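You operate a simulated robot arm through the tools that you are given. There is no shell and no other tool. Be economical: measure what you need, move in short steps, check, and stop when the job is done.

Carry out the task below with a simulated two-armed robot. There is one attempt and no reset: what you move stays moved.

TASK
Take the grey cloth from the brown mat and lay it out flat on the side table.

It is judged by the outcome, as a careful person would: the job done as asked, and still so three seconds after it is handed in. It fails if anything else is knocked over, pushed out of place, dropped, spilled or broken. Flat cloth is picked up by pressing the open fingertips on it (5 to 10 N) and closing them slowly along it; thin cloth reads only 2 to 8 mm in the jaws.

THE ROBOT
Two 7-joint arms with two-finger parallel grippers on one trunk, on a base that drives. Base frame: it is fixed to the floor where the robot stands at the start and does not move with it; the origin is under the middle of the robot, x ahead of it, y to its left, z up; the surface under the hand at the start is at about z = 0.807. Lengths are in m, angles in rad, forces in N, time in s.
The left shoulder is at the start at [0.08, 0.131, 0.947], the right one opposite. With the tool pointing down near the work surface each hand reaches from about 0.4 to 0.86 m from the robot's upright axis, wherever it stands, measured 20 degrees to its own side. Places, roughly: side table [0.6, 1.2, 0.8]. Payload 1.57 kg a hand.
The TCP of each hand is the grasp point between the finger pads, 0.03 m short of the fingertips. In the tool frame z runs along the fingers and y along their closing line. The gripper opens to 0.11 m. The fingers are 0.024 m wide and 0.012 m thick; the gripper's body (0.048 by 0.112 m) begins 0.078 m behind the TCP.
Orientation is that of the tool frame in the base frame, as a unit quaternion [w, x, y, z]. With the fingers straight down and closing along the base's y, the tool's x points along the base's -x, its y along +y and its z along -z.

THE INTERFACE
- The arms move only by the tool send_rows. It takes "left_plan", "right_plan" or both (then of equal length, played together; a hand with none holds still); each is a list of rows, each a list of 7 numbers: the gripper command, from -1 (shut) to 1 (fully open), values between in proportion, then the shift along the base's x, y, z in m, then the turn, a rotation vector about the base's x, y, z in rad. In form: [[jaw, dx, dy, dz, ax, ay, az], ...]. A call has 1 to 10 rows; each row shifts and turns the commanded pose from where the row before left it. Each row takes 0.2 s and may step no farther than 0.05 m and 0.15 rad from the row before; otherwise, or with a gripper value out of range, the whole call is refused. A pose out of reach is approached as far as the arm can. The call stops where the force on the tool passes 40 N (or 10 N more than at its start, if that is more) or the arm is blocked; 0.2 s more then pass. Each finger travels about 0.108 m/s and halts on what it meets, pressing with about 37 N; the grip force reading is that of the motor and also rises with nothing between the fingers. The clock runs only during rows and for 0.2 s after the last one: add rows that do not move to give the fingers time. It gives the time, the measured TCP pose, the force on the tool (base axes), the opening and the grip force at its end, in the units of the frame above (readings bear some noise), with the torque about the TCP (base axes, N m) and any sound that the robot's microphone picked up.
- Cameras (640 x 400 px; columns grow to the right, rows downward): "scene" is now at [-0.0543, 0.0199, 1.4125]; the picture's right is [0.23, -0.97, 0.00], its down [-0.59, -0.14, -0.79] and it looks along [0.77, 0.19, -0.61] (base axes); focal length 286 px, centre (320, 200). "left" rides on the left gripper at [0.07, -0.016, -0.141] in its tool frame; the picture's right is [0.23, 0.97, 0.00], its down [-0.86, 0.20, -0.48] and it looks along [-0.47, 0.11, 0.88] (tool axes); focal length 222 px, centre (320, 200). "right" rides on the right gripper at [0.07, 0.016, -0.141] in its tool frame; the picture's right is [-0.23, 0.97, 0.00], its down [-0.86, -0.20, -0.48] and it looks along [-0.47, -0.11, 0.88] (tool axes); focal length 222 px, centre (320, 200).
- get_image(camera): a new picture of that camera. It takes no simulated time.
- base_move(legs): drives the robot by 1 to 6 legs, each [ahead, left, turn to the left] in m, m and rad, along the robot's own axes; the way and the turn of a leg run together, so that a leg with both is an arc; at most 1.5 m and 3.142 rad a leg. The arms and the cameras ride along, it lands a little off, and it stops where it bumps. It gives what a move gives.
- turn_head(pan, tilt): turns the head with the scene camera to pan (to the left, within 1.902 rad either way) and tilt (down, from -0.506 to 1.204), counted from straight ahead of the robot. It gives what a move gives.
- pixel_to_xyz(camera, pixels): for up to 12 pixels [column, row] of the newest picture of that camera ("zoom" is the newest enlarged one), the place [x, y, z] in the base frame of the surface seen there, good to about 0.002 m. It takes no simulated time.
- inspect(camera, box): a new picture of the part [left, top, right, bottom] of that camera's present view, enlarged. It takes no simulated time.
- close_job(): hands the job in; it is judged then, once.

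Work in short steps. Measure before you move; look again where a grasp or a placing could have gone wrong, and mend it. You have 80 turns and 62 pictures in all, those below and enlarged ones among them. Open the grippers and draw the arms clear of the work before you hand the job in, unless the task says otherwise; then end with one line.

The tools are called after "Emit:" as name(argument=value, ...) on one line, values as JSON. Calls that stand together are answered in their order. send_rows: Moves the arms, as the interface text tells. Its arguments: {"type":"object","properties":{"left_plan":{"type":"array"},"right_plan":{"type":"array"}},"required":[]} The other tools are called the same way: base_move (legs) drives the base; turn_head (pan, tilt) turns the head that bears the scene camera; get_image (camera) takes a picture; pixel_to_xyz (camera, pixels) gives the place of the surface under pixels of a picture; inspect (camera, box) takes an enlarged picture of a part of a camera's view; close_job () hands the job in.

At the start:

```text
time_s: 0.0
left_tool_pos: [0.5382, 0.4532, 1.0458]
left_ee_rot: [0.0, 0.0, 1.0, 0.0]
left_force: [0.2, 0.2, -1.1]
left_moment: [-0.02, -0.01, -0.02]
left_width: 0.1099
left_gripper_force: 0.1
right_tool_pos: [0.6306, -0.084, 1.0096]
right_ee_rot: [-0.001, 0.0, 1.0, 0.0]
right_force: [0.0, 0.4, 1.2]
right_moment: [-0.02, -0.01, -0.01]
right_width: 0.1101
right_gripper_force: 0.0
robot x, y, heading: [-0.0018, 0.0027, 0.002]
head pan, tilt: [0.236, 0.658]
```

scene: 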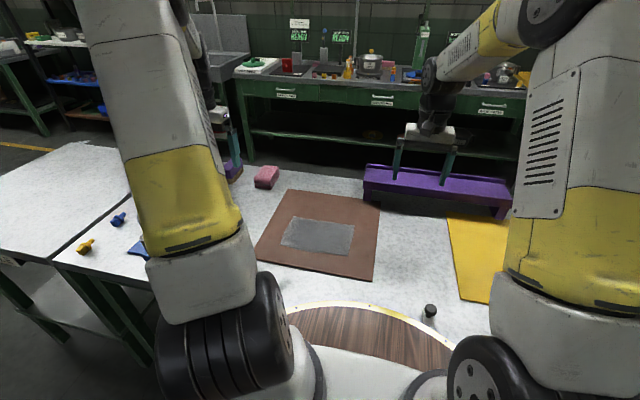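
right: 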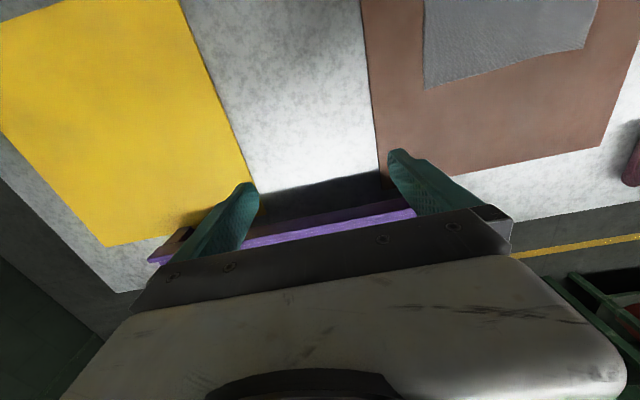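
left: 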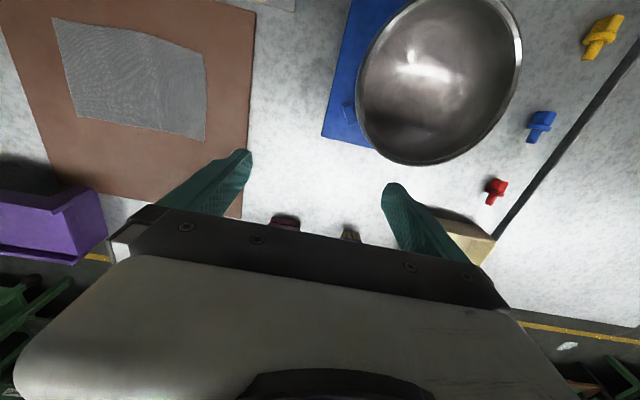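

The scene shows the grey cloth at about (318,236) on the mat; I measure its corners, the mat, and the side table surface at the left.

Emit:
pixel_to_xyz(camera="scene", pixels=[[293, 218], [353, 225], [347, 255], [282, 244], [318, 236], [290, 192], [370, 279], [60, 170], [30, 240], [100, 150], [80, 200], [120, 218]])

Emit:
pixel_to_xyz(camera="left", pixels=[[53, 18], [205, 54], [203, 140], [76, 113], [550, 190], [620, 260], [500, 232], [635, 60], [440, 80], [515, 30], [420, 163], [495, 190]])

Emit:
inspect(camera="scene", box=[240, 170, 400, 290])

```text
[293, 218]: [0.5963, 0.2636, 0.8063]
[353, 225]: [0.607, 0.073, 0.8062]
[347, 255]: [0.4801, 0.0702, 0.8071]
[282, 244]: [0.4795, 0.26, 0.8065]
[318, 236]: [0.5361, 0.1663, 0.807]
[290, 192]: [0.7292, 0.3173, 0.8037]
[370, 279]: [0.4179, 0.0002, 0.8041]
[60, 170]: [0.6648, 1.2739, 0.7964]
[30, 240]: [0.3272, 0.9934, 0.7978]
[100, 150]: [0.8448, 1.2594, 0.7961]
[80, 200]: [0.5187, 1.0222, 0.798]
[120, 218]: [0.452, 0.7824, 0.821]
```

```text
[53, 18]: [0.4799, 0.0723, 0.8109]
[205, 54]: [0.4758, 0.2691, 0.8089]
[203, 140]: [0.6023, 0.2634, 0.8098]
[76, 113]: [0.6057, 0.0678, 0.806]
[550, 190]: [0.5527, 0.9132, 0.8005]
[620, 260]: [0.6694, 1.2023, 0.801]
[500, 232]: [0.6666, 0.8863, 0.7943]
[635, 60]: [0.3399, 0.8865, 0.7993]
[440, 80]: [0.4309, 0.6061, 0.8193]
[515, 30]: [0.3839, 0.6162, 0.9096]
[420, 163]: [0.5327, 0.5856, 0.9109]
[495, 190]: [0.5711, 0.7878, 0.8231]
```

```text
3.33 times, centred on (320, 230) of scene
```

zoom: 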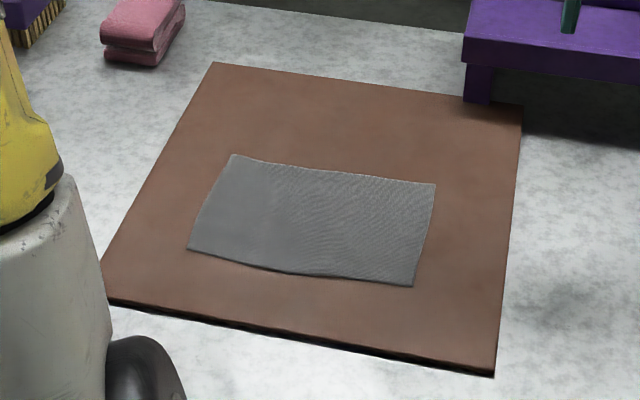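

The cloth spans x 0.48–0.605, y 0.07–0.265, on a thin mat. Before planning the carry I look left at the side table and the floor.

Emit:
turn_head(pan=1.1, tilt=0.7)

Emit:
get_image(camera="scene")

Emit:
inspect(camera="left", box=[0, 0, 260, 200])

```text
time_s: 1.2
left_tool_pos: [0.5387, 0.4532, 1.0447]
left_ee_rot: [0.0, -0.001, 1.0, 0.0]
left_force: [-0.4, -0.5, -0.1]
left_moment: [0.01, -0.04, -0.04]
left_width: 0.1098
left_gripper_force: 0.1
right_tool_pos: [0.632, -0.0848, 1.0104]
right_ee_rot: [0.0, 0.0, 1.0, 0.0]
right_force: [0.9, -0.4, -0.2]
right_moment: [-0.01, -0.03, 0.0]
right_width: 0.1102
right_gripper_force: 0.0
robot x, y, heading: [-0.0011, 0.0022, 0.002]
head pan, tilt: [1.1, 0.7]
```

```text
57 pictures are left
```

scene: 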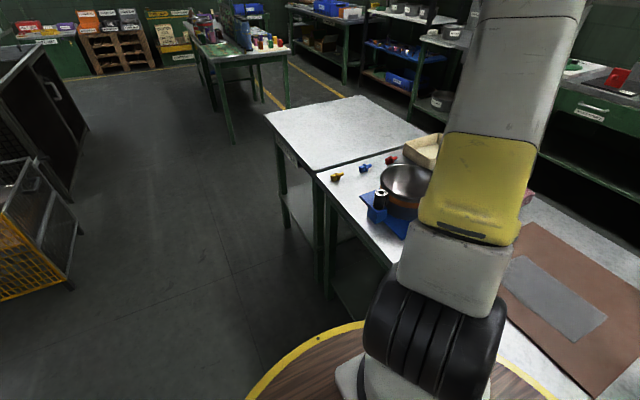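

```text
2.00 times, centred on (130, 100) of left
```

zoom: 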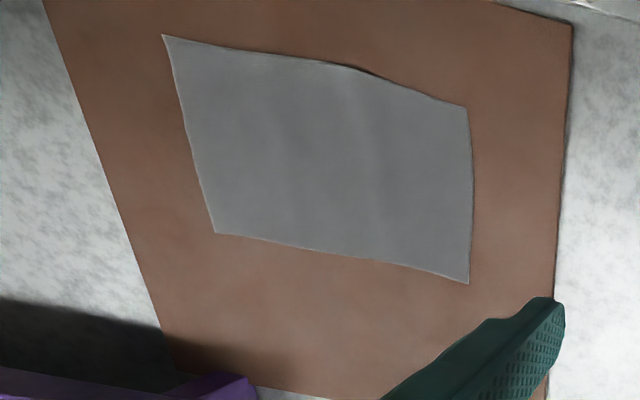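

The side table is empty and the floor to the left is clear. I measure the table corners, bench front edge and the robot's round base edge.

Emit:
pixel_to_xyz(camera="scene", pixels=[[268, 116], [356, 98], [418, 131], [314, 170], [322, 176], [375, 250], [300, 348], [250, 390], [362, 325], [345, 135], [380, 205], [337, 177]])

```text
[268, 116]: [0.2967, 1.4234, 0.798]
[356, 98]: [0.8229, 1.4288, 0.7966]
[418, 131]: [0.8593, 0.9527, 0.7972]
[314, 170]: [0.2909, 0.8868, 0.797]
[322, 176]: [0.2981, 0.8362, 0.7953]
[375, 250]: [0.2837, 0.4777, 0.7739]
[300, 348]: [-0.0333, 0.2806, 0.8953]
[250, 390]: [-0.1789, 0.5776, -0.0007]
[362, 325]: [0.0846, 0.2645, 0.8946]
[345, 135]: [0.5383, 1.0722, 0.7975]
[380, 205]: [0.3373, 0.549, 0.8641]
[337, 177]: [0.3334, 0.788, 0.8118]
```

The table is x 0.29–0.86, y 0.89–1.43, z 0.797. I'll centre the robot on the cloth first, backing slightly and driving left so both hands can share the near edge.

Emit:
base_move(legs=[[-0.05, 0, 0], [0, 0.165, 0]])

Emit:
turn_head(pan=0.0, tilt=0.75)

Emit:
get_image(camera="scene")

```text
time_s: 3.1
left_tool_pos: [0.4925, 0.6134, 1.0448]
left_ee_rot: [-0.001, 0.003, 1.0, 0.0]
left_force: [0.5, 0.6, 0.0]
left_moment: [0.02, 0.0, 0.01]
left_width: 0.1098
left_gripper_force: 0.1
right_tool_pos: [0.5823, 0.0761, 1.0086]
right_ee_rot: [0.0, 0.002, 1.0, -0.001]
right_force: [0.5, 0.2, 0.2]
right_moment: [0.04, 0.01, 0.03]
right_width: 0.1102
right_gripper_force: 0.1
robot x, y, heading: [-0.0469, 0.1616, -0.009]
head pan, tilt: [1.1, 0.7]
```

```text
time_s: 4.5
left_tool_pos: [0.4925, 0.6145, 1.0445]
left_ee_rot: [0.0, 0.003, 1.0, 0.0]
left_force: [-0.5, -0.1, 0.1]
left_moment: [-0.03, 0.01, -0.01]
left_width: 0.1098
left_gripper_force: 0.1
right_tool_pos: [0.582, 0.0772, 1.0101]
right_ee_rot: [0.0, 0.003, 1.0, 0.001]
right_force: [-0.2, 0.3, 0.0]
right_moment: [0.01, -0.02, 0.01]
right_width: 0.1099
right_gripper_force: 0.1
robot x, y, heading: [-0.0457, 0.1658, -0.007]
head pan, tilt: [0.0, 0.75]
```

```text
55 pictures are left
```

scene: 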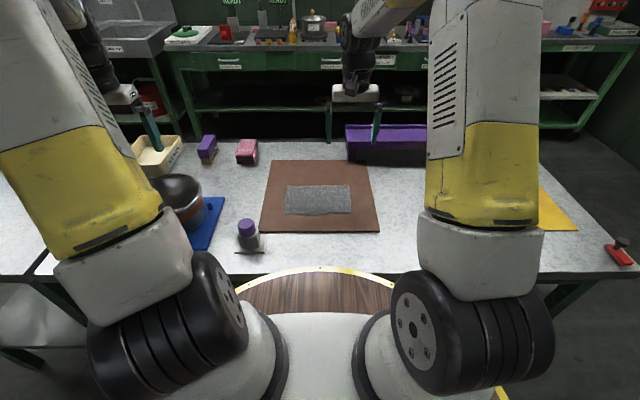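

A purple-capped bottle stands at (247,232), near where the left hand must come; I measure it and the cloth edge again.

Emit:
pixel_to_xyz(camera="scene", pixels=[[247, 225], [250, 243], [246, 222], [287, 213], [351, 212], [350, 185], [287, 187], [220, 205], [180, 190], [385, 135], [355, 150], [320, 213]])

Emit:
inspect(camera="scene", box=[220, 150, 400, 270])

```text
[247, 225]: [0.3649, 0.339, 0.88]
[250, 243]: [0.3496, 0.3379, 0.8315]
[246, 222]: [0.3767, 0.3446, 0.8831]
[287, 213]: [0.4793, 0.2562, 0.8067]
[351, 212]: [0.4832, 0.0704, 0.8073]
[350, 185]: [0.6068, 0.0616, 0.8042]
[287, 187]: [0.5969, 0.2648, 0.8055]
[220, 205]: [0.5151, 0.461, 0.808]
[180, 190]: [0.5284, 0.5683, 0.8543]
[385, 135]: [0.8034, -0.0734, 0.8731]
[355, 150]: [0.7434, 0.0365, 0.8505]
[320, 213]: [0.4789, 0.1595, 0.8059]
```

```text
3.33 times, centred on (310, 210) of scene
```

zoom: 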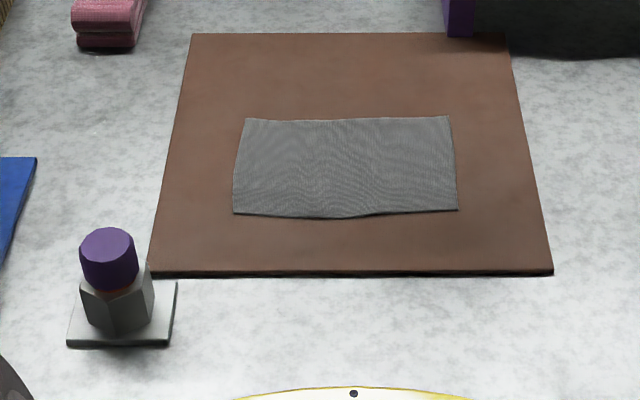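

Bottle top is at (0.37,0.34,0.885), clear of a hand at x 0.49. I bring both hands over the near edge of the cloth with jaws partly open (~0.034).

Emit:
send_rows(left_plan=[[-0.38, 0, -0.0477, 0, 0, 0, 0], [-0.38, 0, -0.0477, 0, 0, 0, 0], [-0.38, 0, -0.0477, 0, 0, 0, 0], [-0.38, 0, -0.0477, 0, 0, 0, 0], [-0.38, 0, -0.0477, 0, 0, 0, 0], [-0.38, 0, -0.0477, 0, 0, 0, 0], [-0.38, 0, -0.0477, 0, 0, 0, 0], [-0.38, 0, -0.0477, 0, 0, 0, 0], [-0.38, 0, 0, 0, 0, 0, 0]], right_plan=[[-0.38, -0.03, 0.007, 0.01, 0, 0, 0], [-0.38, -0.03, 0.007, 0.01, 0, 0, 0], [-0.38, -0.03, 0.007, 0.01, 0, 0, 0], [-0.38, 0, 0, 0, 0, 0, 0], [-0.38, 0, 0, 0, 0, 0, 0], [-0.38, 0, 0, 0, 0, 0, 0], [-0.38, 0, 0, 0, 0, 0, 0], [-0.38, 0, 0, 0, 0, 0, 0], [-0.38, 0, 0, 0, 0, 0, 0]])

```text
time_s: 6.5
left_tool_pos: [0.4918, 0.2307, 1.0421]
left_ee_rot: [0.0, 0.003, 1.0, 0.0]
left_force: [-0.4, -0.7, -0.2]
left_moment: [-0.01, -0.01, 0.03]
left_width: 0.0339
left_gripper_force: 0.2
right_tool_pos: [0.4929, 0.0954, 1.039]
right_ee_rot: [0.0, 0.003, 1.0, 0.0]
right_force: [-0.9, -0.5, -0.2]
right_moment: [-0.03, -0.01, -0.02]
right_width: 0.0339
right_gripper_force: 0.1
robot x, y, heading: [-0.0467, 0.1633, -0.009]
head pan, tilt: [0.0, 0.75]
```

Both hands are in place over the near edge. I lower to about 1–2 cm above the cloth and look.

Emit:
send_rows(left_plan=[[-0.38, 0, 0, -0.045, 0, 0, 0], [-0.38, 0, 0, -0.045, 0, 0, 0], [-0.38, 0, 0, -0.045, 0, 0, 0], [-0.38, 0, 0, -0.045, 0, 0, 0], [-0.38, 0, 0, -0.012, 0, 0, 0], [-0.38, 0, 0, 0, 0, 0, 0]], right_plan=[[-0.38, 0, 0, -0.045, 0, 0, 0], [-0.38, 0, 0, -0.045, 0, 0, 0], [-0.38, 0, 0, -0.045, 0, 0, 0], [-0.38, 0, 0, -0.045, 0, 0, 0], [-0.38, 0, 0, -0.009, 0, 0, 0], [-0.38, 0, 0, 0, 0, 0, 0]])

Emit:
inspect(camera="scene", box=[240, 140, 400, 240])

Emit:
get_image(camera="left")

```text
time_s: 7.9
left_tool_pos: [0.4928, 0.2318, 0.8522]
left_ee_rot: [0.0, 0.003, 1.0, 0.0]
left_force: [0.3, 0.4, -0.4]
left_moment: [0.01, -0.02, -0.02]
left_width: 0.0341
left_gripper_force: 0.0
right_tool_pos: [0.4943, 0.096, 0.8491]
right_ee_rot: [0.0, 0.003, 1.0, 0.0]
right_force: [-1.6, -0.5, -0.4]
right_moment: [-0.03, 0.04, 0.01]
right_width: 0.0343
right_gripper_force: 0.2
robot x, y, heading: [-0.0477, 0.1635, -0.003]
head pan, tilt: [0.0, 0.75]
```

```text
4.00 times, centred on (320, 190) of scene
```

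zoom: 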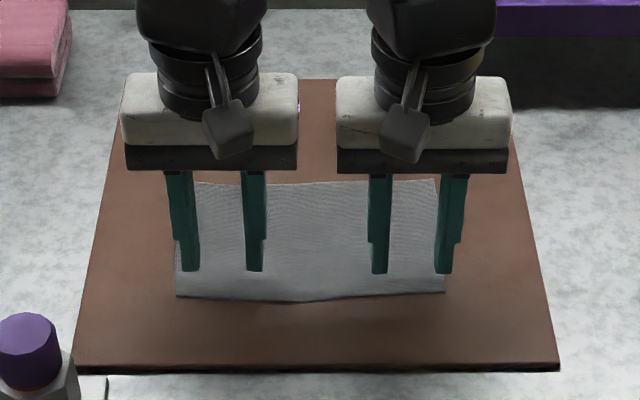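

```text
52 pictures are left
```

left: 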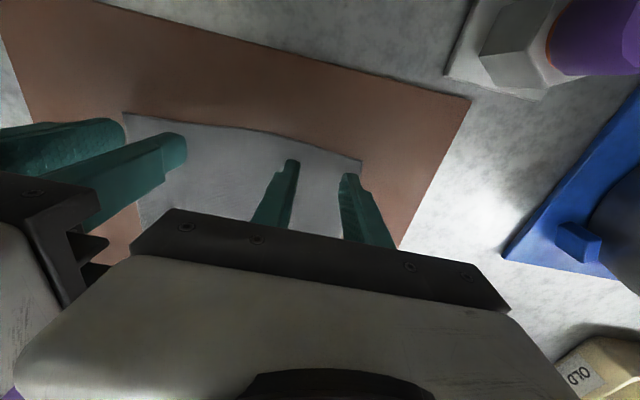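

Fingers line up over the near corners. Slight inward shift, then press gently down.

Emit:
send_rows(left_plan=[[-0.38, -0.002, -0.002, -0.005, 0, 0, 0], [-0.38, 0, 0, -0.005, 0, 0, 0], [-0.38, 0, 0, -0.004, 0, 0, 0], [-0.38, 0, 0, -0.002, 0, 0, 0], [-0.38, 0, 0, 0, 0, 0, 0]], right_plan=[[-0.38, -0.003, 0.004, -0.004, 0, 0, 0], [-0.38, 0, 0, -0.004, 0, 0, 0], [-0.38, 0, 0, -0.003, 0, 0, 0], [-0.38, 0, 0, -0.002, 0, 0, 0], [-0.38, 0, 0, 0, 0, 0, 0]])

```text
time_s: 9.1
left_tool_pos: [0.4901, 0.2302, 0.8384]
left_ee_rot: [0.001, 0.003, 1.0, 0.0]
left_force: [-3.8, -1.3, 20.1]
left_moment: [0.11, 0.23, 0.01]
left_width: 0.0343
left_gripper_force: 0.0
right_tool_pos: [0.4889, 0.1006, 0.8374]
right_ee_rot: [0.001, 0.003, 1.0, 0.0]
right_force: [-3.4, 0.0, 20.8]
right_moment: [-0.05, 0.14, -0.03]
right_width: 0.0341
right_gripper_force: 0.1
robot x, y, heading: [-0.0501, 0.1667, -0.006]
head pan, tilt: [0.0, 0.75]
```

Pressed at 20 N, a bit hard; I ease up by about 1.2 mm to read again.

Emit:
send_rows(left_plan=[[-0.38, 0, 0, -0.0, 0, 0, 0], [-0.38, 0, 0, 0.0012, 0, 0, 0]], right_plan=[[-0.38, 0, 0, 0, 0, 0, 0], [-0.38, 0, 0, 0.0012, 0, 0, 0]])

```text
time_s: 9.7
left_tool_pos: [0.4906, 0.2288, 0.8392]
left_ee_rot: [-0.001, 0.003, 1.0, 0.0]
left_force: [0.0, -4.5, 7.6]
left_moment: [-0.11, 0.05, 0.04]
left_width: 0.0339
left_gripper_force: 0.1
right_tool_pos: [0.4887, 0.1011, 0.8382]
right_ee_rot: [0.001, 0.003, 1.0, 0.0]
right_force: [0.7, -1.5, 24.0]
right_moment: [-0.05, 0.0, 0.04]
right_width: 0.0343
right_gripper_force: 0.1
robot x, y, heading: [-0.0466, 0.1659, -0.009]
head pan, tilt: [0.0, 0.75]
```

Left is at 7.6 N, right still 24 N. I raise the right a little more and start closing both slowly.

Emit:
send_rows(left_plan=[[-0.38, 0, 0, 0, 0, 0, 0], [-0.45, 0, 0, 0, 0, 0, 0], [-0.52, 0, 0, 0, 0, 0, 0], [-0.59, 0, 0, 0, 0, 0, 0], [-0.66, 0, 0, 0, 0, 0, 0], [-0.73, 0, 0, 0, 0, 0, 0], [-0.8, 0, 0, 0, 0, 0, 0]], right_plan=[[-0.38, 0, 0, 0.0012, 0, 0, 0], [-0.45, 0, 0, 0, 0, 0, 0], [-0.52, 0, 0, 0, 0, 0, 0], [-0.59, 0, 0, 0, 0, 0, 0], [-0.66, 0, 0, 0, 0, 0, 0], [-0.73, 0, 0, 0, 0, 0, 0], [-0.8, 0, 0, 0, 0, 0, 0]])

Emit:
inspect(camera="scene", box=[260, 160, 380, 235])

```text
time_s: 11.3
left_tool_pos: [0.491, 0.2308, 0.8389]
left_ee_rot: [0.0, 0.003, 1.0, 0.0]
left_force: [0.2, 0.5, 4.7]
left_moment: [0.0, 0.04, 0.01]
left_width: 0.0088
left_gripper_force: 0.1
right_tool_pos: [0.4904, 0.1011, 0.84]
right_ee_rot: [0.0, 0.003, 1.0, 0.0]
right_force: [-0.6, 0.4, 0.5]
right_moment: [0.0, -0.03, 0.03]
right_width: 0.0105
right_gripper_force: 0.1
robot x, y, heading: [-0.0479, 0.1654, -0.006]
head pan, tilt: [0.0, 0.75]
```

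```text
5.33 times, centred on (320, 198) of scene
```

zoom: 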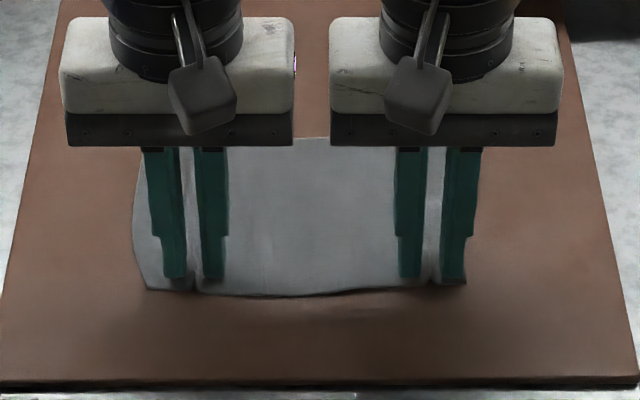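

Ridges of cloth stand between both pairs of fingers. I finish closing, with a small press on the right.

Emit:
send_rows(left_plan=[[-0.86, 0, 0, 0, 0, 0, 0], [-0.93, 0, 0, 0, 0, 0, 0], [-1, 0, 0, 0, 0, 0, 0], [-1, 0, 0, 0, 0, 0, 0], [-1, 0, 0, 0, 0, 0, 0]], right_plan=[[-0.84, 0, 0, -0.0008, 0, 0, 0], [-0.92, 0, 0, 0, 0, 0, 0], [-1, 0, 0, 0, 0, 0, 0], [-1, 0, 0, 0, 0, 0, 0], [-1, 0, 0, 0, 0, 0, 0]])

Emit:
inspect(camera="scene", box=[260, 160, 380, 235])

```text
time_s: 12.5
left_tool_pos: [0.4908, 0.2303, 0.8392]
left_ee_rot: [-0.001, 0.002, 1.0, 0.0]
left_force: [0.5, -9.2, 2.7]
left_moment: [-0.29, -0.01, 0.08]
left_width: 0.0019
left_gripper_force: 24.0
right_tool_pos: [0.4898, 0.1008, 0.838]
right_ee_rot: [0.0, 0.002, 1.0, -0.001]
right_force: [-0.5, 10.0, 4.1]
right_moment: [0.25, 0.04, -0.03]
right_width: 0.0023
right_gripper_force: 23.7
robot x, y, heading: [-0.049, 0.1618, -0.002]
head pan, tilt: [0.0, 0.75]
```

```text
5.33 times, centred on (320, 198) of scene
```

zoom: 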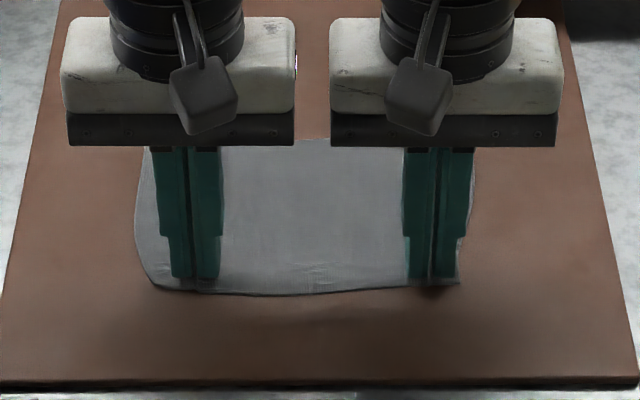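

Both jaws read ~2 mm with ~10 N opposed tension, so the cloth is held by both. I ease the tension and lift slowly.

Emit:
send_rows(left_plan=[[-1, 0, -0.003, 0.005, 0, 0, 0], [-1, 0, -0.002, 0.015, 0, 0, 0], [-1, 0, 0, 0.025, 0, 0, 0], [-1, 0, 0, 0.03, 0, 0, 0], [-1, 0, 0, 0.04, 0, 0, 0], [-1, 0, 0, 0.04, 0, 0, 0], [-1, 0, 0, 0.04, 0, 0, 0], [-1, 0, 0, 0, 0, 0, 0]], right_plan=[[-1, 0, 0.003, 0.005, 0, 0, 0], [-1, 0, 0.002, 0.015, 0, 0, 0], [-1, 0, 0, 0.025, 0, 0, 0], [-1, 0, 0, 0.03, 0, 0, 0], [-1, 0, 0, 0.04, 0, 0, 0], [-1, 0, 0, 0.04, 0, 0, 0], [-1, 0, 0, 0.04, 0, 0, 0], [-1, 0, 0, 0, 0, 0, 0]])

Emit:
get_image(camera="scene")

```text
time_s: 14.3
left_tool_pos: [0.4893, 0.2238, 1.0329]
left_ee_rot: [0.0, 0.003, 1.0, 0.001]
left_force: [0.2, -0.2, 0.2]
left_moment: [0.01, 0.05, 0.02]
left_width: 0.0018
left_gripper_force: 23.2
right_tool_pos: [0.4886, 0.1046, 1.0354]
right_ee_rot: [0.0, 0.003, 1.0, 0.0]
right_force: [-0.1, 1.0, 0.0]
right_moment: [-0.01, -0.03, -0.01]
right_width: 0.0019
right_gripper_force: 23.7
robot x, y, heading: [-0.0467, 0.1654, -0.007]
head pan, tilt: [0.0, 0.75]
```

```text
49 pictures are left
```

scene: 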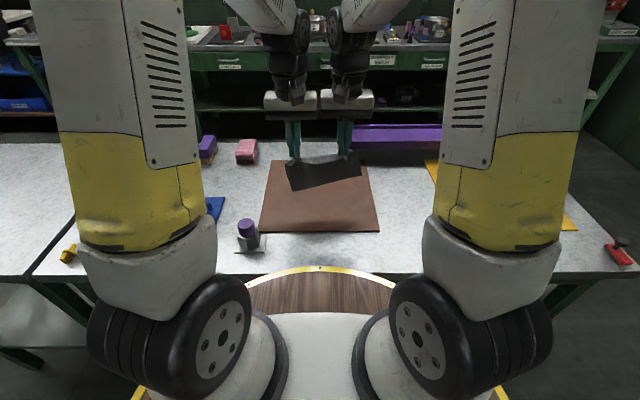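

Emit:
inspect(camera="scene", box=[260, 80, 400, 220])

```text
2.86 times, centred on (330, 150) of scene
```

zoom: 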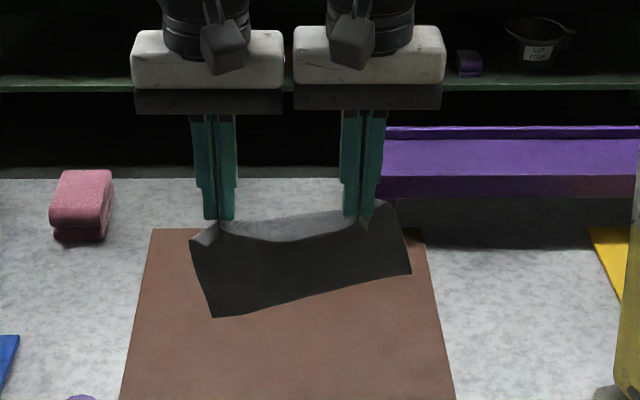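

Cloth is up. I measure the hanging sheet to know its shape and bottom height.

Emit:
pixel_to_xyz(camera="zoom", pixels=[[214, 315], [410, 272], [192, 242], [392, 205], [285, 235], [285, 244], [310, 295], [290, 222], [225, 222], [365, 215], [300, 260], [380, 240]])

Emit:
get_image(camera="left")

Emit:
get_image(camera="right")

```text
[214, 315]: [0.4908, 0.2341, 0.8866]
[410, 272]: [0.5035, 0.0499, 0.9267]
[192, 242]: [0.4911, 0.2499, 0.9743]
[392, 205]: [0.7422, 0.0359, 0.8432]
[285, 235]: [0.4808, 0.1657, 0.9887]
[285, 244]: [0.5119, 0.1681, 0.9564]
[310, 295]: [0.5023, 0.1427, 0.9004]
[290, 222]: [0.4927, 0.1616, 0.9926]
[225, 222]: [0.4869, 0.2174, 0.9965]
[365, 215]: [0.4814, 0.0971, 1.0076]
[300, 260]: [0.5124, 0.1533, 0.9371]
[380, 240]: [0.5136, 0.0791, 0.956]
```

```text
47 pictures are left
```

left: 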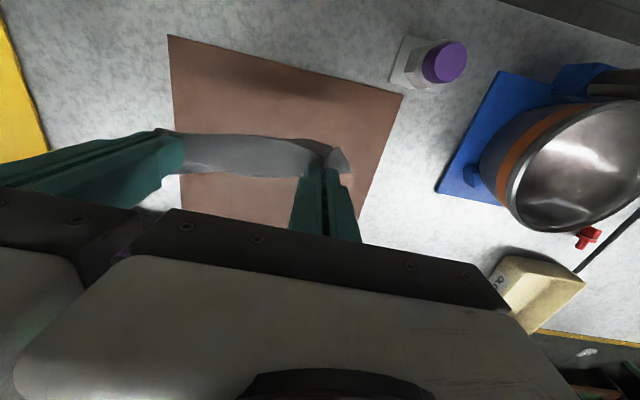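

```text
46 pictures are left
```

right: 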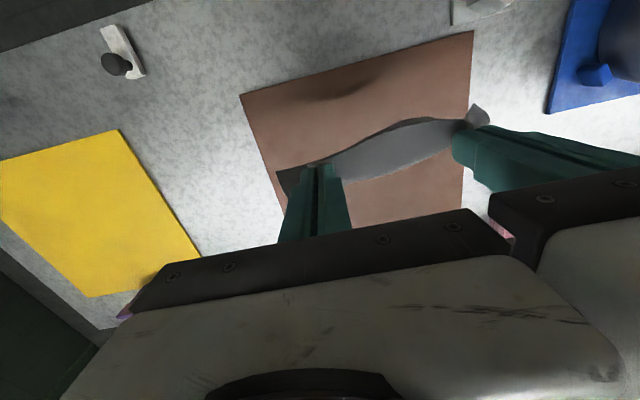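

A single sheet hangs from both hands, bottom at z≈0.89–0.93. I raise 0.12 m so it clears the bowl (0.91) and then drive left to the side table.

Emit:
send_rows(left_plan=[[-1, 0, 0, 0.03, 0, 0, 0], [-1, 0, 0, 0.03, 0, 0, 0], [-1, 0, 0, 0.03, 0, 0, 0], [-1, 0, 0, 0.03, 0, 0, 0], [-1, 0, 0, 0, 0, 0, 0]], right_plan=[[-1, 0, 0, 0.03, 0, 0, 0], [-1, 0, 0, 0.03, 0, 0, 0], [-1, 0, 0, 0.03, 0, 0, 0], [-1, 0, 0, 0.03, 0, 0, 0], [-1, 0, 0, 0, 0, 0, 0]])

Emit:
base_move(legs=[[0, 0.5, 0]])

Emit:
get_image(camera="scene")

```text
time_s: 15.5
left_tool_pos: [0.4899, 0.2267, 1.1513]
left_ee_rot: [-0.001, 0.003, 1.0, 0.0]
left_force: [-0.2, 0.0, 0.1]
left_moment: [-0.02, 0.02, -0.01]
left_width: 0.0018
left_gripper_force: 23.8
right_tool_pos: [0.4911, 0.1059, 1.1521]
right_ee_rot: [-0.001, 0.003, 1.0, 0.0]
right_force: [0.4, 0.5, -0.4]
right_moment: [0.02, 0.0, -0.02]
right_width: 0.002
right_gripper_force: 23.4
robot x, y, heading: [-0.0519, 0.1648, -0.006]
head pan, tilt: [0.0, 0.75]
```

```text
time_s: 18.4
left_tool_pos: [0.4892, 0.7358, 1.1509]
left_ee_rot: [0.001, -0.003, 1.0, 0.001]
left_force: [-0.3, 0.1, -0.3]
left_moment: [0.02, 0.01, -0.01]
left_width: 0.002
left_gripper_force: 23.9
right_tool_pos: [0.4909, 0.6144, 1.1521]
right_ee_rot: [0.0, -0.004, 1.0, 0.001]
right_force: [0.5, -0.2, 0.0]
right_moment: [-0.03, -0.01, 0.03]
right_width: 0.0023
right_gripper_force: 23.7
robot x, y, heading: [-0.052, 0.6665, 0.007]
head pan, tilt: [0.0, 0.75]
```

```text
45 pictures are left
```

scene: 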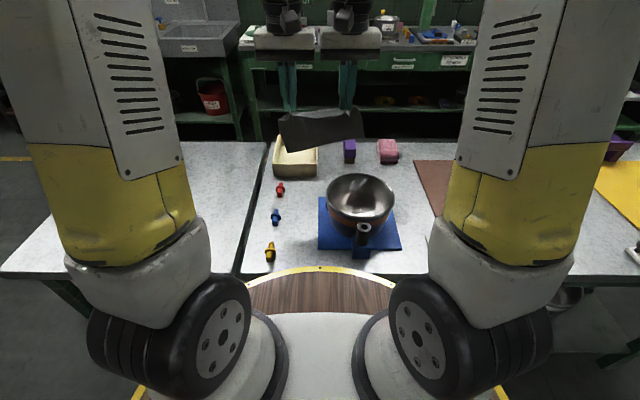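

Halfway; cloth still held and clear. I drive the remaining ~0.49 m.

Emit:
base_move(legs=[[0, 0.485, -0.007]])

Emit:
get_image(camera="scene")

```text
time_s: 21.2
left_tool_pos: [0.4903, 1.2063, 1.1503]
left_ee_rot: [0.0, 0.0, 1.0, 0.0]
left_force: [1.0, 0.1, -0.7]
left_moment: [-0.05, -0.03, 0.01]
left_width: 0.002
left_gripper_force: 24.1
right_tool_pos: [0.4887, 1.0858, 1.1531]
right_ee_rot: [0.0, 0.001, 1.0, 0.0]
right_force: [0.4, 0.4, -0.2]
right_moment: [-0.04, 0.04, 0.0]
right_width: 0.0019
right_gripper_force: 23.8
robot x, y, heading: [-0.0515, 1.1415, -0.0]
head pan, tilt: [0.0, 0.75]
```

```text
44 pictures are left
```

scene: 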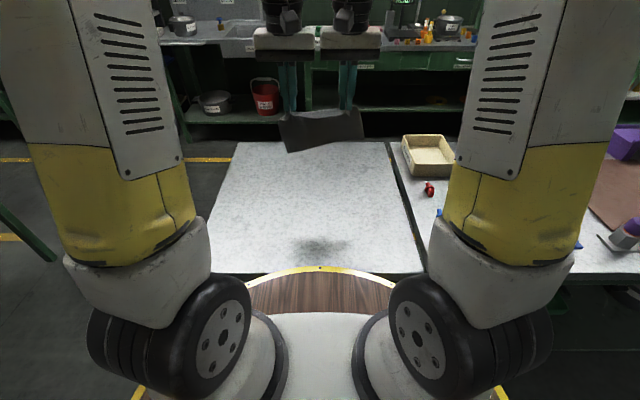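

Over the side table. I move forward ~0.09 m and lower to just above the table, spreading the hands ~5 mm to straighten the top edge.

Emit:
send_rows(left_plan=[[-1, 0.03, 0.001, -0.02, 0, 0, 0], [-1, 0.03, 0.001, -0.03, 0, 0, 0], [-1, 0.03, 0.001, -0.03, 0, 0, 0], [-1, 0, 0.001, -0.03, 0, 0, 0], [-1, 0, 0, -0.03, 0, 0, 0], [-1, 0, 0, -0.03, 0, 0, 0], [-1, 0, 0, -0.02, 0, 0, 0], [-1, 0, 0, 0, 0, 0, 0], [-1, 0, 0, 0, 0, 0, 0]], right_plan=[[-1, 0.03, -0.001, -0.02, 0, 0, 0], [-1, 0.03, -0.001, -0.03, 0, 0, 0], [-1, 0.03, -0.001, -0.03, 0, 0, 0], [-1, 0, -0.001, -0.03, 0, 0, 0], [-1, 0, 0, -0.03, 0, 0, 0], [-1, 0, 0, -0.03, 0, 0, 0], [-1, 0, 0, -0.02, 0, 0, 0], [-1, 0, 0, 0, 0, 0, 0], [-1, 0, 0, 0, 0, 0, 0]])

Emit:
inspect(camera="scene", box=[240, 80, 400, 220])

```text
time_s: 23.2
left_tool_pos: [0.5771, 1.2099, 0.9582]
left_ee_rot: [0.0, 0.001, 1.0, -0.001]
left_force: [0.4, -8.7, 0.9]
left_moment: [-0.25, 0.0, 0.08]
left_width: 0.0017
left_gripper_force: 23.1
right_tool_pos: [0.5795, 1.0824, 0.9587]
right_ee_rot: [0.0, 0.0, 1.0, 0.0]
right_force: [-0.4, 8.4, -0.2]
right_moment: [0.28, 0.02, 0.01]
right_width: 0.002
right_gripper_force: 23.7
robot x, y, heading: [-0.049, 1.1423, -0.002]
head pan, tilt: [0.0, 0.75]
```

```text
2.86 times, centred on (320, 150) of scene
```

zoom: 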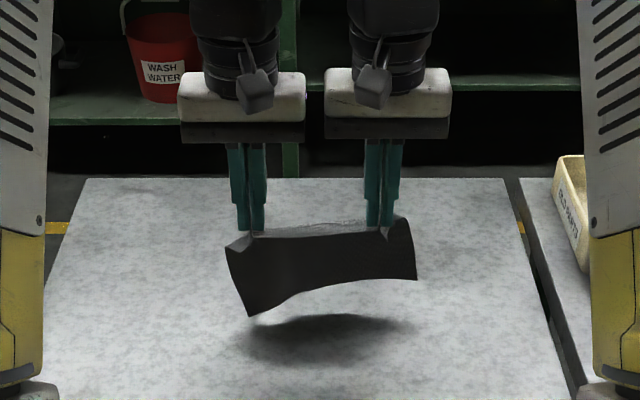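

The sheet is taut and straight on top. I ease the tension by 2 mm, then lower along an arc toward the robot so that the free edge touches first and the sheet lies down away from me.

Emit:
send_rows(left_plan=[[-1, -0.006, -0.001, -0.015, 0, 0, 0], [-1, -0.019, 0, -0.002, 0, 0, 0], [-1, -0.019, 0, -0.005, 0, 0, 0], [-1, -0.018, 0, -0.008, 0, 0, 0], [-1, -0.016, 0, -0.011, 0, 0, 0], [-1, -0.014, 0, -0.0136, 0, 0, 0], [-1, 0, 0, 0, 0, 0, 0]], right_plan=[[-1, -0.006, 0.001, -0.015, 0, 0, 0], [-1, -0.019, 0, -0.002, 0, 0, 0], [-1, -0.019, 0, -0.005, 0, 0, 0], [-1, -0.018, 0, -0.008, 0, 0, 0], [-1, -0.016, 0, -0.011, 0, 0, 0], [-1, -0.014, 0, -0.0136, 0, 0, 0], [-1, 0, 0, 0, 0, 0, 0]])

Emit:
inspect(camera="scene", box=[240, 100, 400, 240])

Emit:
get_image(camera="right")

```text
time_s: 24.9
left_tool_pos: [0.4874, 1.2097, 0.9043]
left_ee_rot: [0.0, 0.001, 1.0, 0.0]
left_force: [1.2, -6.6, -0.2]
left_moment: [-0.17, 0.02, 0.02]
left_width: 0.0019
left_gripper_force: 23.6
right_tool_pos: [0.4874, 1.0836, 0.9077]
right_ee_rot: [0.0, 0.0, 1.0, 0.0]
right_force: [-1.1, 6.6, 0.4]
right_moment: [0.19, 0.01, 0.01]
right_width: 0.0021
right_gripper_force: 24.3
robot x, y, heading: [-0.051, 1.1435, 0.004]
head pan, tilt: [0.0, 0.75]
```

```text
2.86 times, centred on (320, 170) of scene
```

zoom: 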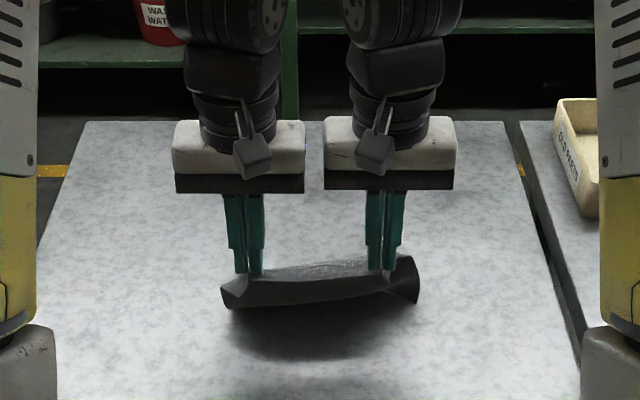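

```text
41 pictures are left
```

right: 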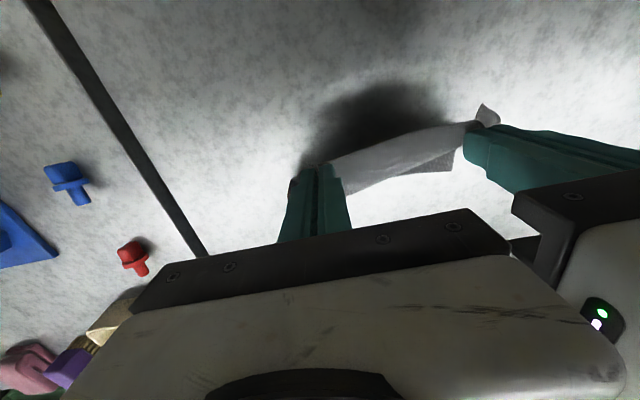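

The free edge is trailing to the far side as wanted. I continue the arc down to just above the table.

Emit:
send_rows(left_plan=[[-1, -0.012, 0, -0.012, 0, 0, 0], [-1, -0.011, 0, -0.013, 0, 0, 0], [-1, -0.008, 0, -0.015, 0, 0, 0], [-1, -0.006, 0, -0.015, 0, 0, 0], [-1, -0.005, 0, -0.012, 0, 0, 0], [-1, 0, 0, 0, 0, 0, 0]], right_plan=[[-1, -0.012, 0, -0.012, 0, 0, 0], [-1, -0.011, 0, -0.013, 0, 0, 0], [-1, -0.008, 0, -0.015, 0, 0, 0], [-1, -0.006, 0, -0.016, 0, 0, 0], [-1, -0.005, 0, -0.014, 0, 0, 0], [-1, 0, 0, 0, 0, 0, 0]])

Emit:
inspect(camera="scene", box=[240, 120, 400, 260])

Emit:
get_image(camera="right")

```text
time_s: 26.2
left_tool_pos: [0.4434, 1.2087, 0.8387]
left_ee_rot: [0.0, 0.0, 1.0, 0.001]
left_force: [1.6, -3.5, -0.7]
left_moment: [-0.09, -0.01, 0.01]
left_width: 0.0018
left_gripper_force: 23.4
right_tool_pos: [0.4452, 1.0829, 0.8368]
right_ee_rot: [0.0, 0.0, 1.0, 0.0]
right_force: [-1.0, 3.3, -0.1]
right_moment: [0.09, 0.01, 0.01]
right_width: 0.0021
right_gripper_force: 23.5
robot x, y, heading: [-0.0543, 1.1419, 0.0]
head pan, tilt: [0.0, 0.75]
```

```text
2.86 times, centred on (320, 190) of scene
```

zoom: 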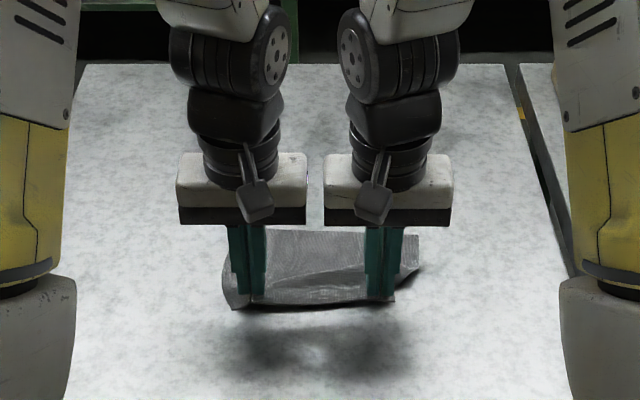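

```text
39 pictures are left
```

right: 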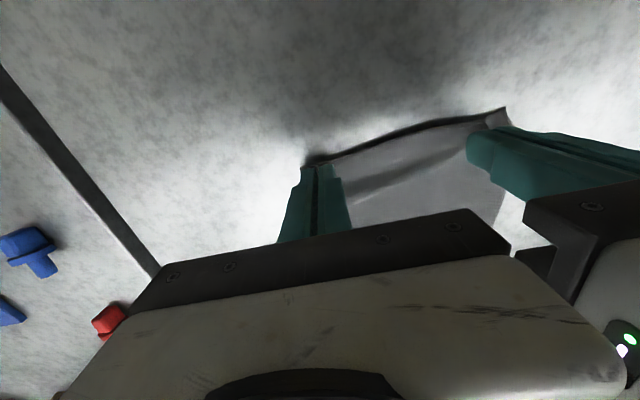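

Nearly down, with a diagonal wrinkle from the right-hand side. I drag a little toward me while lowering to contact.

Emit:
send_rows(left_plan=[[-1, -0.005, 0, -0.003, 0, 0, 0], [-1, -0.005, 0, -0.003, 0, 0, 0], [-1, -0.005, 0, -0.002, 0, 0, 0], [-1, 0, 0, -0.001, 0, 0, 0], [-1, 0, 0, 0, 0, 0, 0]], right_plan=[[-1, -0.005, 0, -0.003, 0, 0, 0], [-1, -0.005, 0, -0.002, 0, 0, 0], [-1, -0.005, 0, -0.001, 0, 0, 0], [-1, 0, 0, -0.001, 0, 0, 0], [-1, 0, 0, 0, 0, 0, 0]])

Emit:
inspect(camera="scene", box=[260, 170, 380, 245])

```text
time_s: 27.4
left_tool_pos: [0.43, 1.2095, 0.8306]
left_ee_rot: [0.002, 0.0, 1.0, 0.0]
left_force: [3.5, -0.9, 24.3]
left_moment: [-0.02, 0.06, 0.02]
left_width: 0.002
left_gripper_force: 23.5
right_tool_pos: [0.431, 1.0827, 0.8315]
right_ee_rot: [0.002, 0.001, 1.0, 0.0]
right_force: [2.1, 0.5, 29.7]
right_moment: [-0.07, -0.02, 0.01]
right_width: 0.0023
right_gripper_force: 23.2
robot x, y, heading: [-0.053, 1.1387, -0.002]
head pan, tilt: [0.0, 0.75]
```

```text
5.33 times, centred on (320, 208) of scene
```

zoom: 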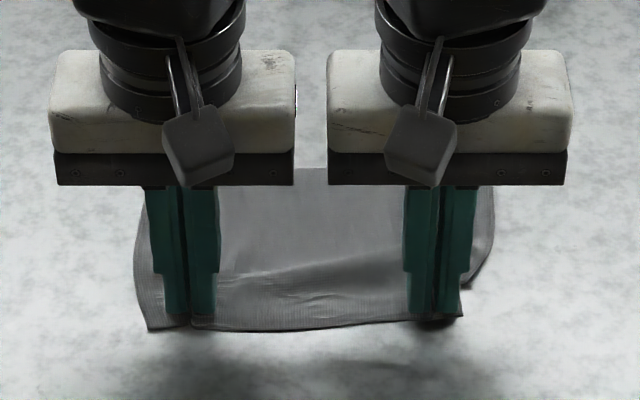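

Pressed at ~25 N. I ease up by ~1.2 mm, then open the fingers slowly along the table so the pleats spread flat.

Emit:
send_rows(left_plan=[[-1, 0, 0, 0.0012, 0, 0, 0], [-0.94, 0, 0, 0, 0, 0, 0], [-0.87, 0, 0, 0, 0, 0, 0], [-0.8, 0, 0, 0, 0, 0, 0], [-0.72, 0, 0, 0, 0, 0, 0], [-0.64, 0, 0, 0, 0, 0, 0], [-0.56, 0, 0, 0, 0, 0, 0], [-0.48, 0, 0, 0, 0, 0, 0], [-0.4, 0, 0, 0, 0, 0, 0], [-0.36, 0, 0, 0, 0, 0, 0]], right_plan=[[-1, 0, 0, 0.0014, 0, 0, 0], [-0.94, 0, 0, 0, 0, 0, 0], [-0.87, 0, 0, 0, 0, 0, 0], [-0.8, 0, 0, 0, 0, 0, 0], [-0.72, 0, 0, 0, 0, 0, 0], [-0.64, 0, 0, 0, 0, 0, 0], [-0.56, 0, 0, 0, 0, 0, 0], [-0.48, 0, 0, 0, 0, 0, 0], [-0.4, 0, 0, 0, 0, 0, 0], [-0.36, 0, 0, 0, 0, 0, 0]])

Emit:
inspect(camera="scene", box=[260, 170, 380, 245])

```text
time_s: 29.6
left_tool_pos: [0.4302, 1.2095, 0.8308]
left_ee_rot: [0.0, 0.0, 1.0, 0.0]
left_force: [-1.3, -0.7, 20.8]
left_moment: [0.02, 0.21, 0.02]
left_width: 0.0219
left_gripper_force: 0.0
right_tool_pos: [0.431, 1.0818, 0.8318]
right_ee_rot: [0.001, 0.0, 1.0, 0.001]
right_force: [-0.2, 0.3, 0.0]
right_moment: [0.05, -0.01, 0.04]
right_width: 0.0348
right_gripper_force: 0.1
robot x, y, heading: [-0.0537, 1.1414, 0.006]
head pan, tilt: [0.0, 0.75]
```

```text
5.33 times, centred on (320, 208) of scene
```

zoom: 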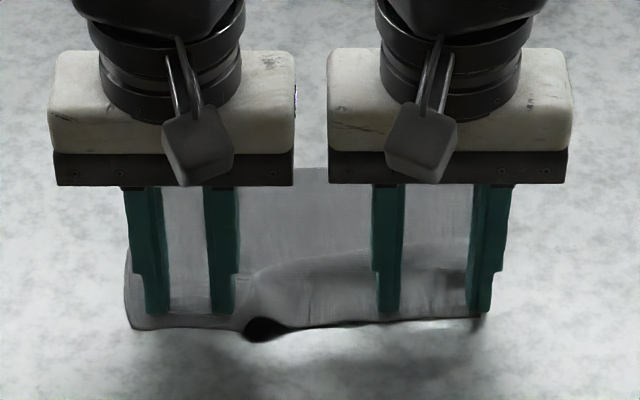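

The pleats are open; a small bulge formed at the middle of the near edge. I lift both hands straight up and view the sheet.

Emit:
send_rows(left_plan=[[-0.36, 0, 0, 0.004, 0, 0, 0], [-0.36, 0, 0, 0.02, 0, 0, 0], [-0.36, 0, 0, 0.04, 0, 0, 0], [-0.36, 0, 0.03, 0.04, 0, 0, 0], [-0.36, 0, 0.04, 0.04, 0, 0, 0], [-0.36, 0, 0.04, 0, 0, 0, 0], [-0.36, 0, 0.04, 0, 0, 0, 0]], right_plan=[[-0.36, 0, 0, 0.004, 0, 0, 0], [-0.36, 0, 0, 0.02, 0, 0, 0], [-0.36, 0, 0, 0.04, 0, 0, 0], [-0.36, 0, -0.03, 0.04, 0, 0, 0], [-0.36, 0, -0.04, 0.04, 0, 0, 0], [-0.36, 0, -0.04, 0, 0, 0, 0], [-0.36, 0, -0.04, 0, 0, 0, 0]])

Emit:
inspect(camera="scene", box=[260, 170, 380, 245])

```text
refused: row 5 steps farther than a row can; nothing moved
```

```text
5.33 times, centred on (320, 208) of scene
```

zoom: 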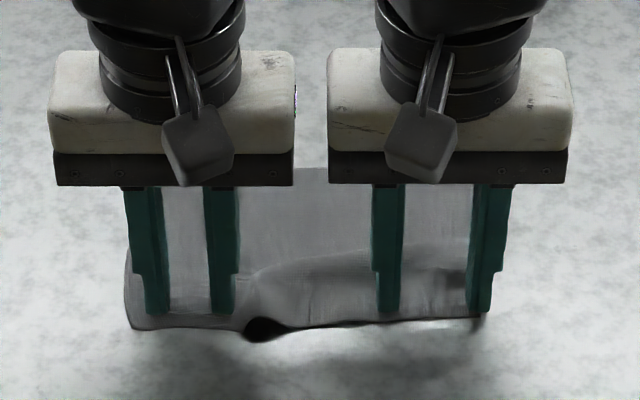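

A row was too long; I resend with smaller steps.

Emit:
send_rows(left_plan=[[-0.36, 0, 0, 0.004, 0, 0, 0], [-0.36, 0, 0, 0.02, 0, 0, 0], [-0.36, 0, 0, 0.04, 0, 0, 0], [-0.36, 0, 0.03, 0.035, 0, 0, 0], [-0.36, 0, 0.03, 0.035, 0, 0, 0], [-0.36, 0, 0.04, 0, 0, 0, 0], [-0.36, 0, 0.04, 0, 0, 0, 0]], right_plan=[[-0.36, 0, 0, 0.004, 0, 0, 0], [-0.36, 0, 0, 0.02, 0, 0, 0], [-0.36, 0, 0, 0.04, 0, 0, 0], [-0.36, 0, -0.03, 0.035, 0, 0, 0], [-0.36, 0, -0.03, 0.035, 0, 0, 0], [-0.36, 0, -0.04, 0, 0, 0, 0], [-0.36, 0, -0.04, 0, 0, 0, 0]])

Emit:
inspect(camera="scene", box=[260, 160, 380, 250])

```text
time_s: 31.2
left_tool_pos: [0.4276, 1.3457, 0.9628]
left_ee_rot: [0.0, 0.0, 1.0, 0.0]
left_force: [0.0, -1.3, -0.3]
left_moment: [0.0, -0.01, 0.04]
left_width: 0.0352
left_gripper_force: 0.1
right_tool_pos: [0.429, 0.9436, 0.9681]
right_ee_rot: [-0.001, 0.0, 1.0, 0.0]
right_force: [0.7, -0.2, 0.6]
right_moment: [0.0, 0.03, 0.03]
right_width: 0.0351
right_gripper_force: 0.1
robot x, y, heading: [-0.0519, 1.1425, -0.002]
head pan, tilt: [0.0, 0.75]
```

```text
4.44 times, centred on (320, 205) of scene
```

zoom: 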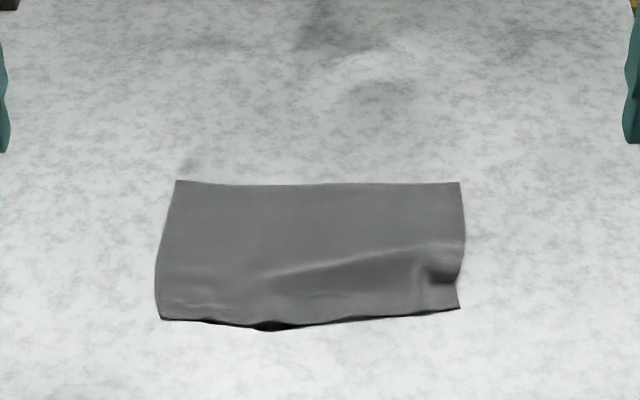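

The cloth lies out with a low wrinkle near the right end at zoom (435,270). I measure heights.

Emit:
pixel_to_xyz(camera="zoom", pixels=[[178, 183], [457, 184], [457, 307], [162, 318], [435, 262], [440, 280], [340, 265], [270, 322], [270, 275], [210, 300], [400, 285], [462, 255]])

```text
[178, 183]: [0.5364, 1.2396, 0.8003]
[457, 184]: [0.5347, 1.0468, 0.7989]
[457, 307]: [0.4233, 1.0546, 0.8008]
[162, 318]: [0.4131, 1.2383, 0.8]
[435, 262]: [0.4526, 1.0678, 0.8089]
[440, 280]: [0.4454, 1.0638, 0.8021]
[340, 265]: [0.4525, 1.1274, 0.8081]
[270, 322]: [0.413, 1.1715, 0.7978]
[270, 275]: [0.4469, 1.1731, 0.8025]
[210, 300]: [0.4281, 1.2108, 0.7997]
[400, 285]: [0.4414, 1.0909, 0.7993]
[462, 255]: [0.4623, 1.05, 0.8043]
```

The wrinkle is ~8 mm high. I'll anchor the far-left part with the left fingers and use the right fingers at the near-right corner to pull it toward me; first approach above the cloth.

Emit:
send_rows(left_plan=[[-0.36, 0.03, -0.035, 0, 0, 0, 0], [-0.36, 0.03, -0.035, 0, 0, 0, 0], [-0.36, 0.028, -0.035, 0, 0, 0, 0], [-0.36, 0, -0.035, 0, 0, 0, 0], [-0.36, 0, 0, -0.04, 0, 0, 0], [-0.36, 0, 0, -0.04, 0, 0, 0], [-0.36, 0, 0, -0.038, 0, 0, 0], [-0.36, 0, 0, 0, 0, 0, 0]], right_plan=[[-0.36, 0.002, 0.034, 0, 0, 0, 0], [-0.36, 0.002, 0.034, 0, 0, 0, 0], [-0.36, 0.002, 0.034, 0, 0, 0, 0], [-0.36, 0, 0.032, 0, 0, 0, 0], [-0.36, 0, 0, -0.04, 0, 0, 0], [-0.36, 0, 0, -0.04, 0, 0, 0], [-0.36, 0, 0, -0.044, 0, 0, 0], [-0.36, 0, 0, 0, 0, 0, 0]])

Emit:
inspect(camera="scene", box=[260, 160, 380, 250])

```text
time_s: 33.0
left_tool_pos: [0.5179, 1.2068, 0.849]
left_ee_rot: [0.0, 0.0, 1.0, 0.0]
left_force: [-0.1, 0.3, 0.8]
left_moment: [0.04, 0.0, 0.0]
left_width: 0.0352
left_gripper_force: 0.0
right_tool_pos: [0.4366, 1.0786, 0.842]
right_ee_rot: [0.0, 0.0, 1.0, 0.0]
right_force: [-0.1, -0.3, -0.7]
right_moment: [0.01, 0.0, -0.01]
right_width: 0.0353
right_gripper_force: 0.0
robot x, y, heading: [-0.0536, 1.1385, -0.0]
head pan, tilt: [0.0, 0.75]
```

```text
4.44 times, centred on (320, 205) of scene
```

zoom: 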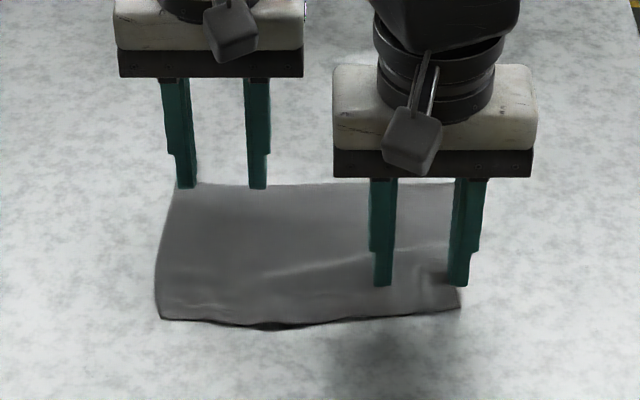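

Both are well placed. Press down lightly with both, no drag yet.

Emit:
send_rows(left_plan=[[-0.36, 0, 0, -0.008, 0, 0, 0], [-0.36, 0, 0, -0.006, 0, 0, 0], [-0.36, 0, 0, -0.004, 0, 0, 0], [-0.36, 0, 0, 0, 0, 0, 0]], right_plan=[[-0.36, 0, 0, -0.005, 0, 0, 0], [-0.36, 0, 0, -0.004, 0, 0, 0], [-0.36, 0, 0, -0.0022, 0, 0, 0], [-0.36, 0, 0, 0, 0, 0, 0]])

```text
time_s: 34.0
left_tool_pos: [0.5168, 1.2079, 0.8311]
left_ee_rot: [0.002, 0.0, 1.0, -0.001]
left_force: [-3.1, -1.2, 24.9]
left_moment: [0.36, 0.03, 0.04]
left_width: 0.0351
left_gripper_force: 0.1
right_tool_pos: [0.4364, 1.078, 0.8311]
right_ee_rot: [0.002, -0.001, 1.0, 0.001]
right_force: [3.3, 0.5, 18.2]
right_moment: [-0.31, -0.2, 0.04]
right_width: 0.035
right_gripper_force: 0.0
robot x, y, heading: [-0.0502, 1.1386, 0.004]
head pan, tilt: [0.0, 0.75]
```

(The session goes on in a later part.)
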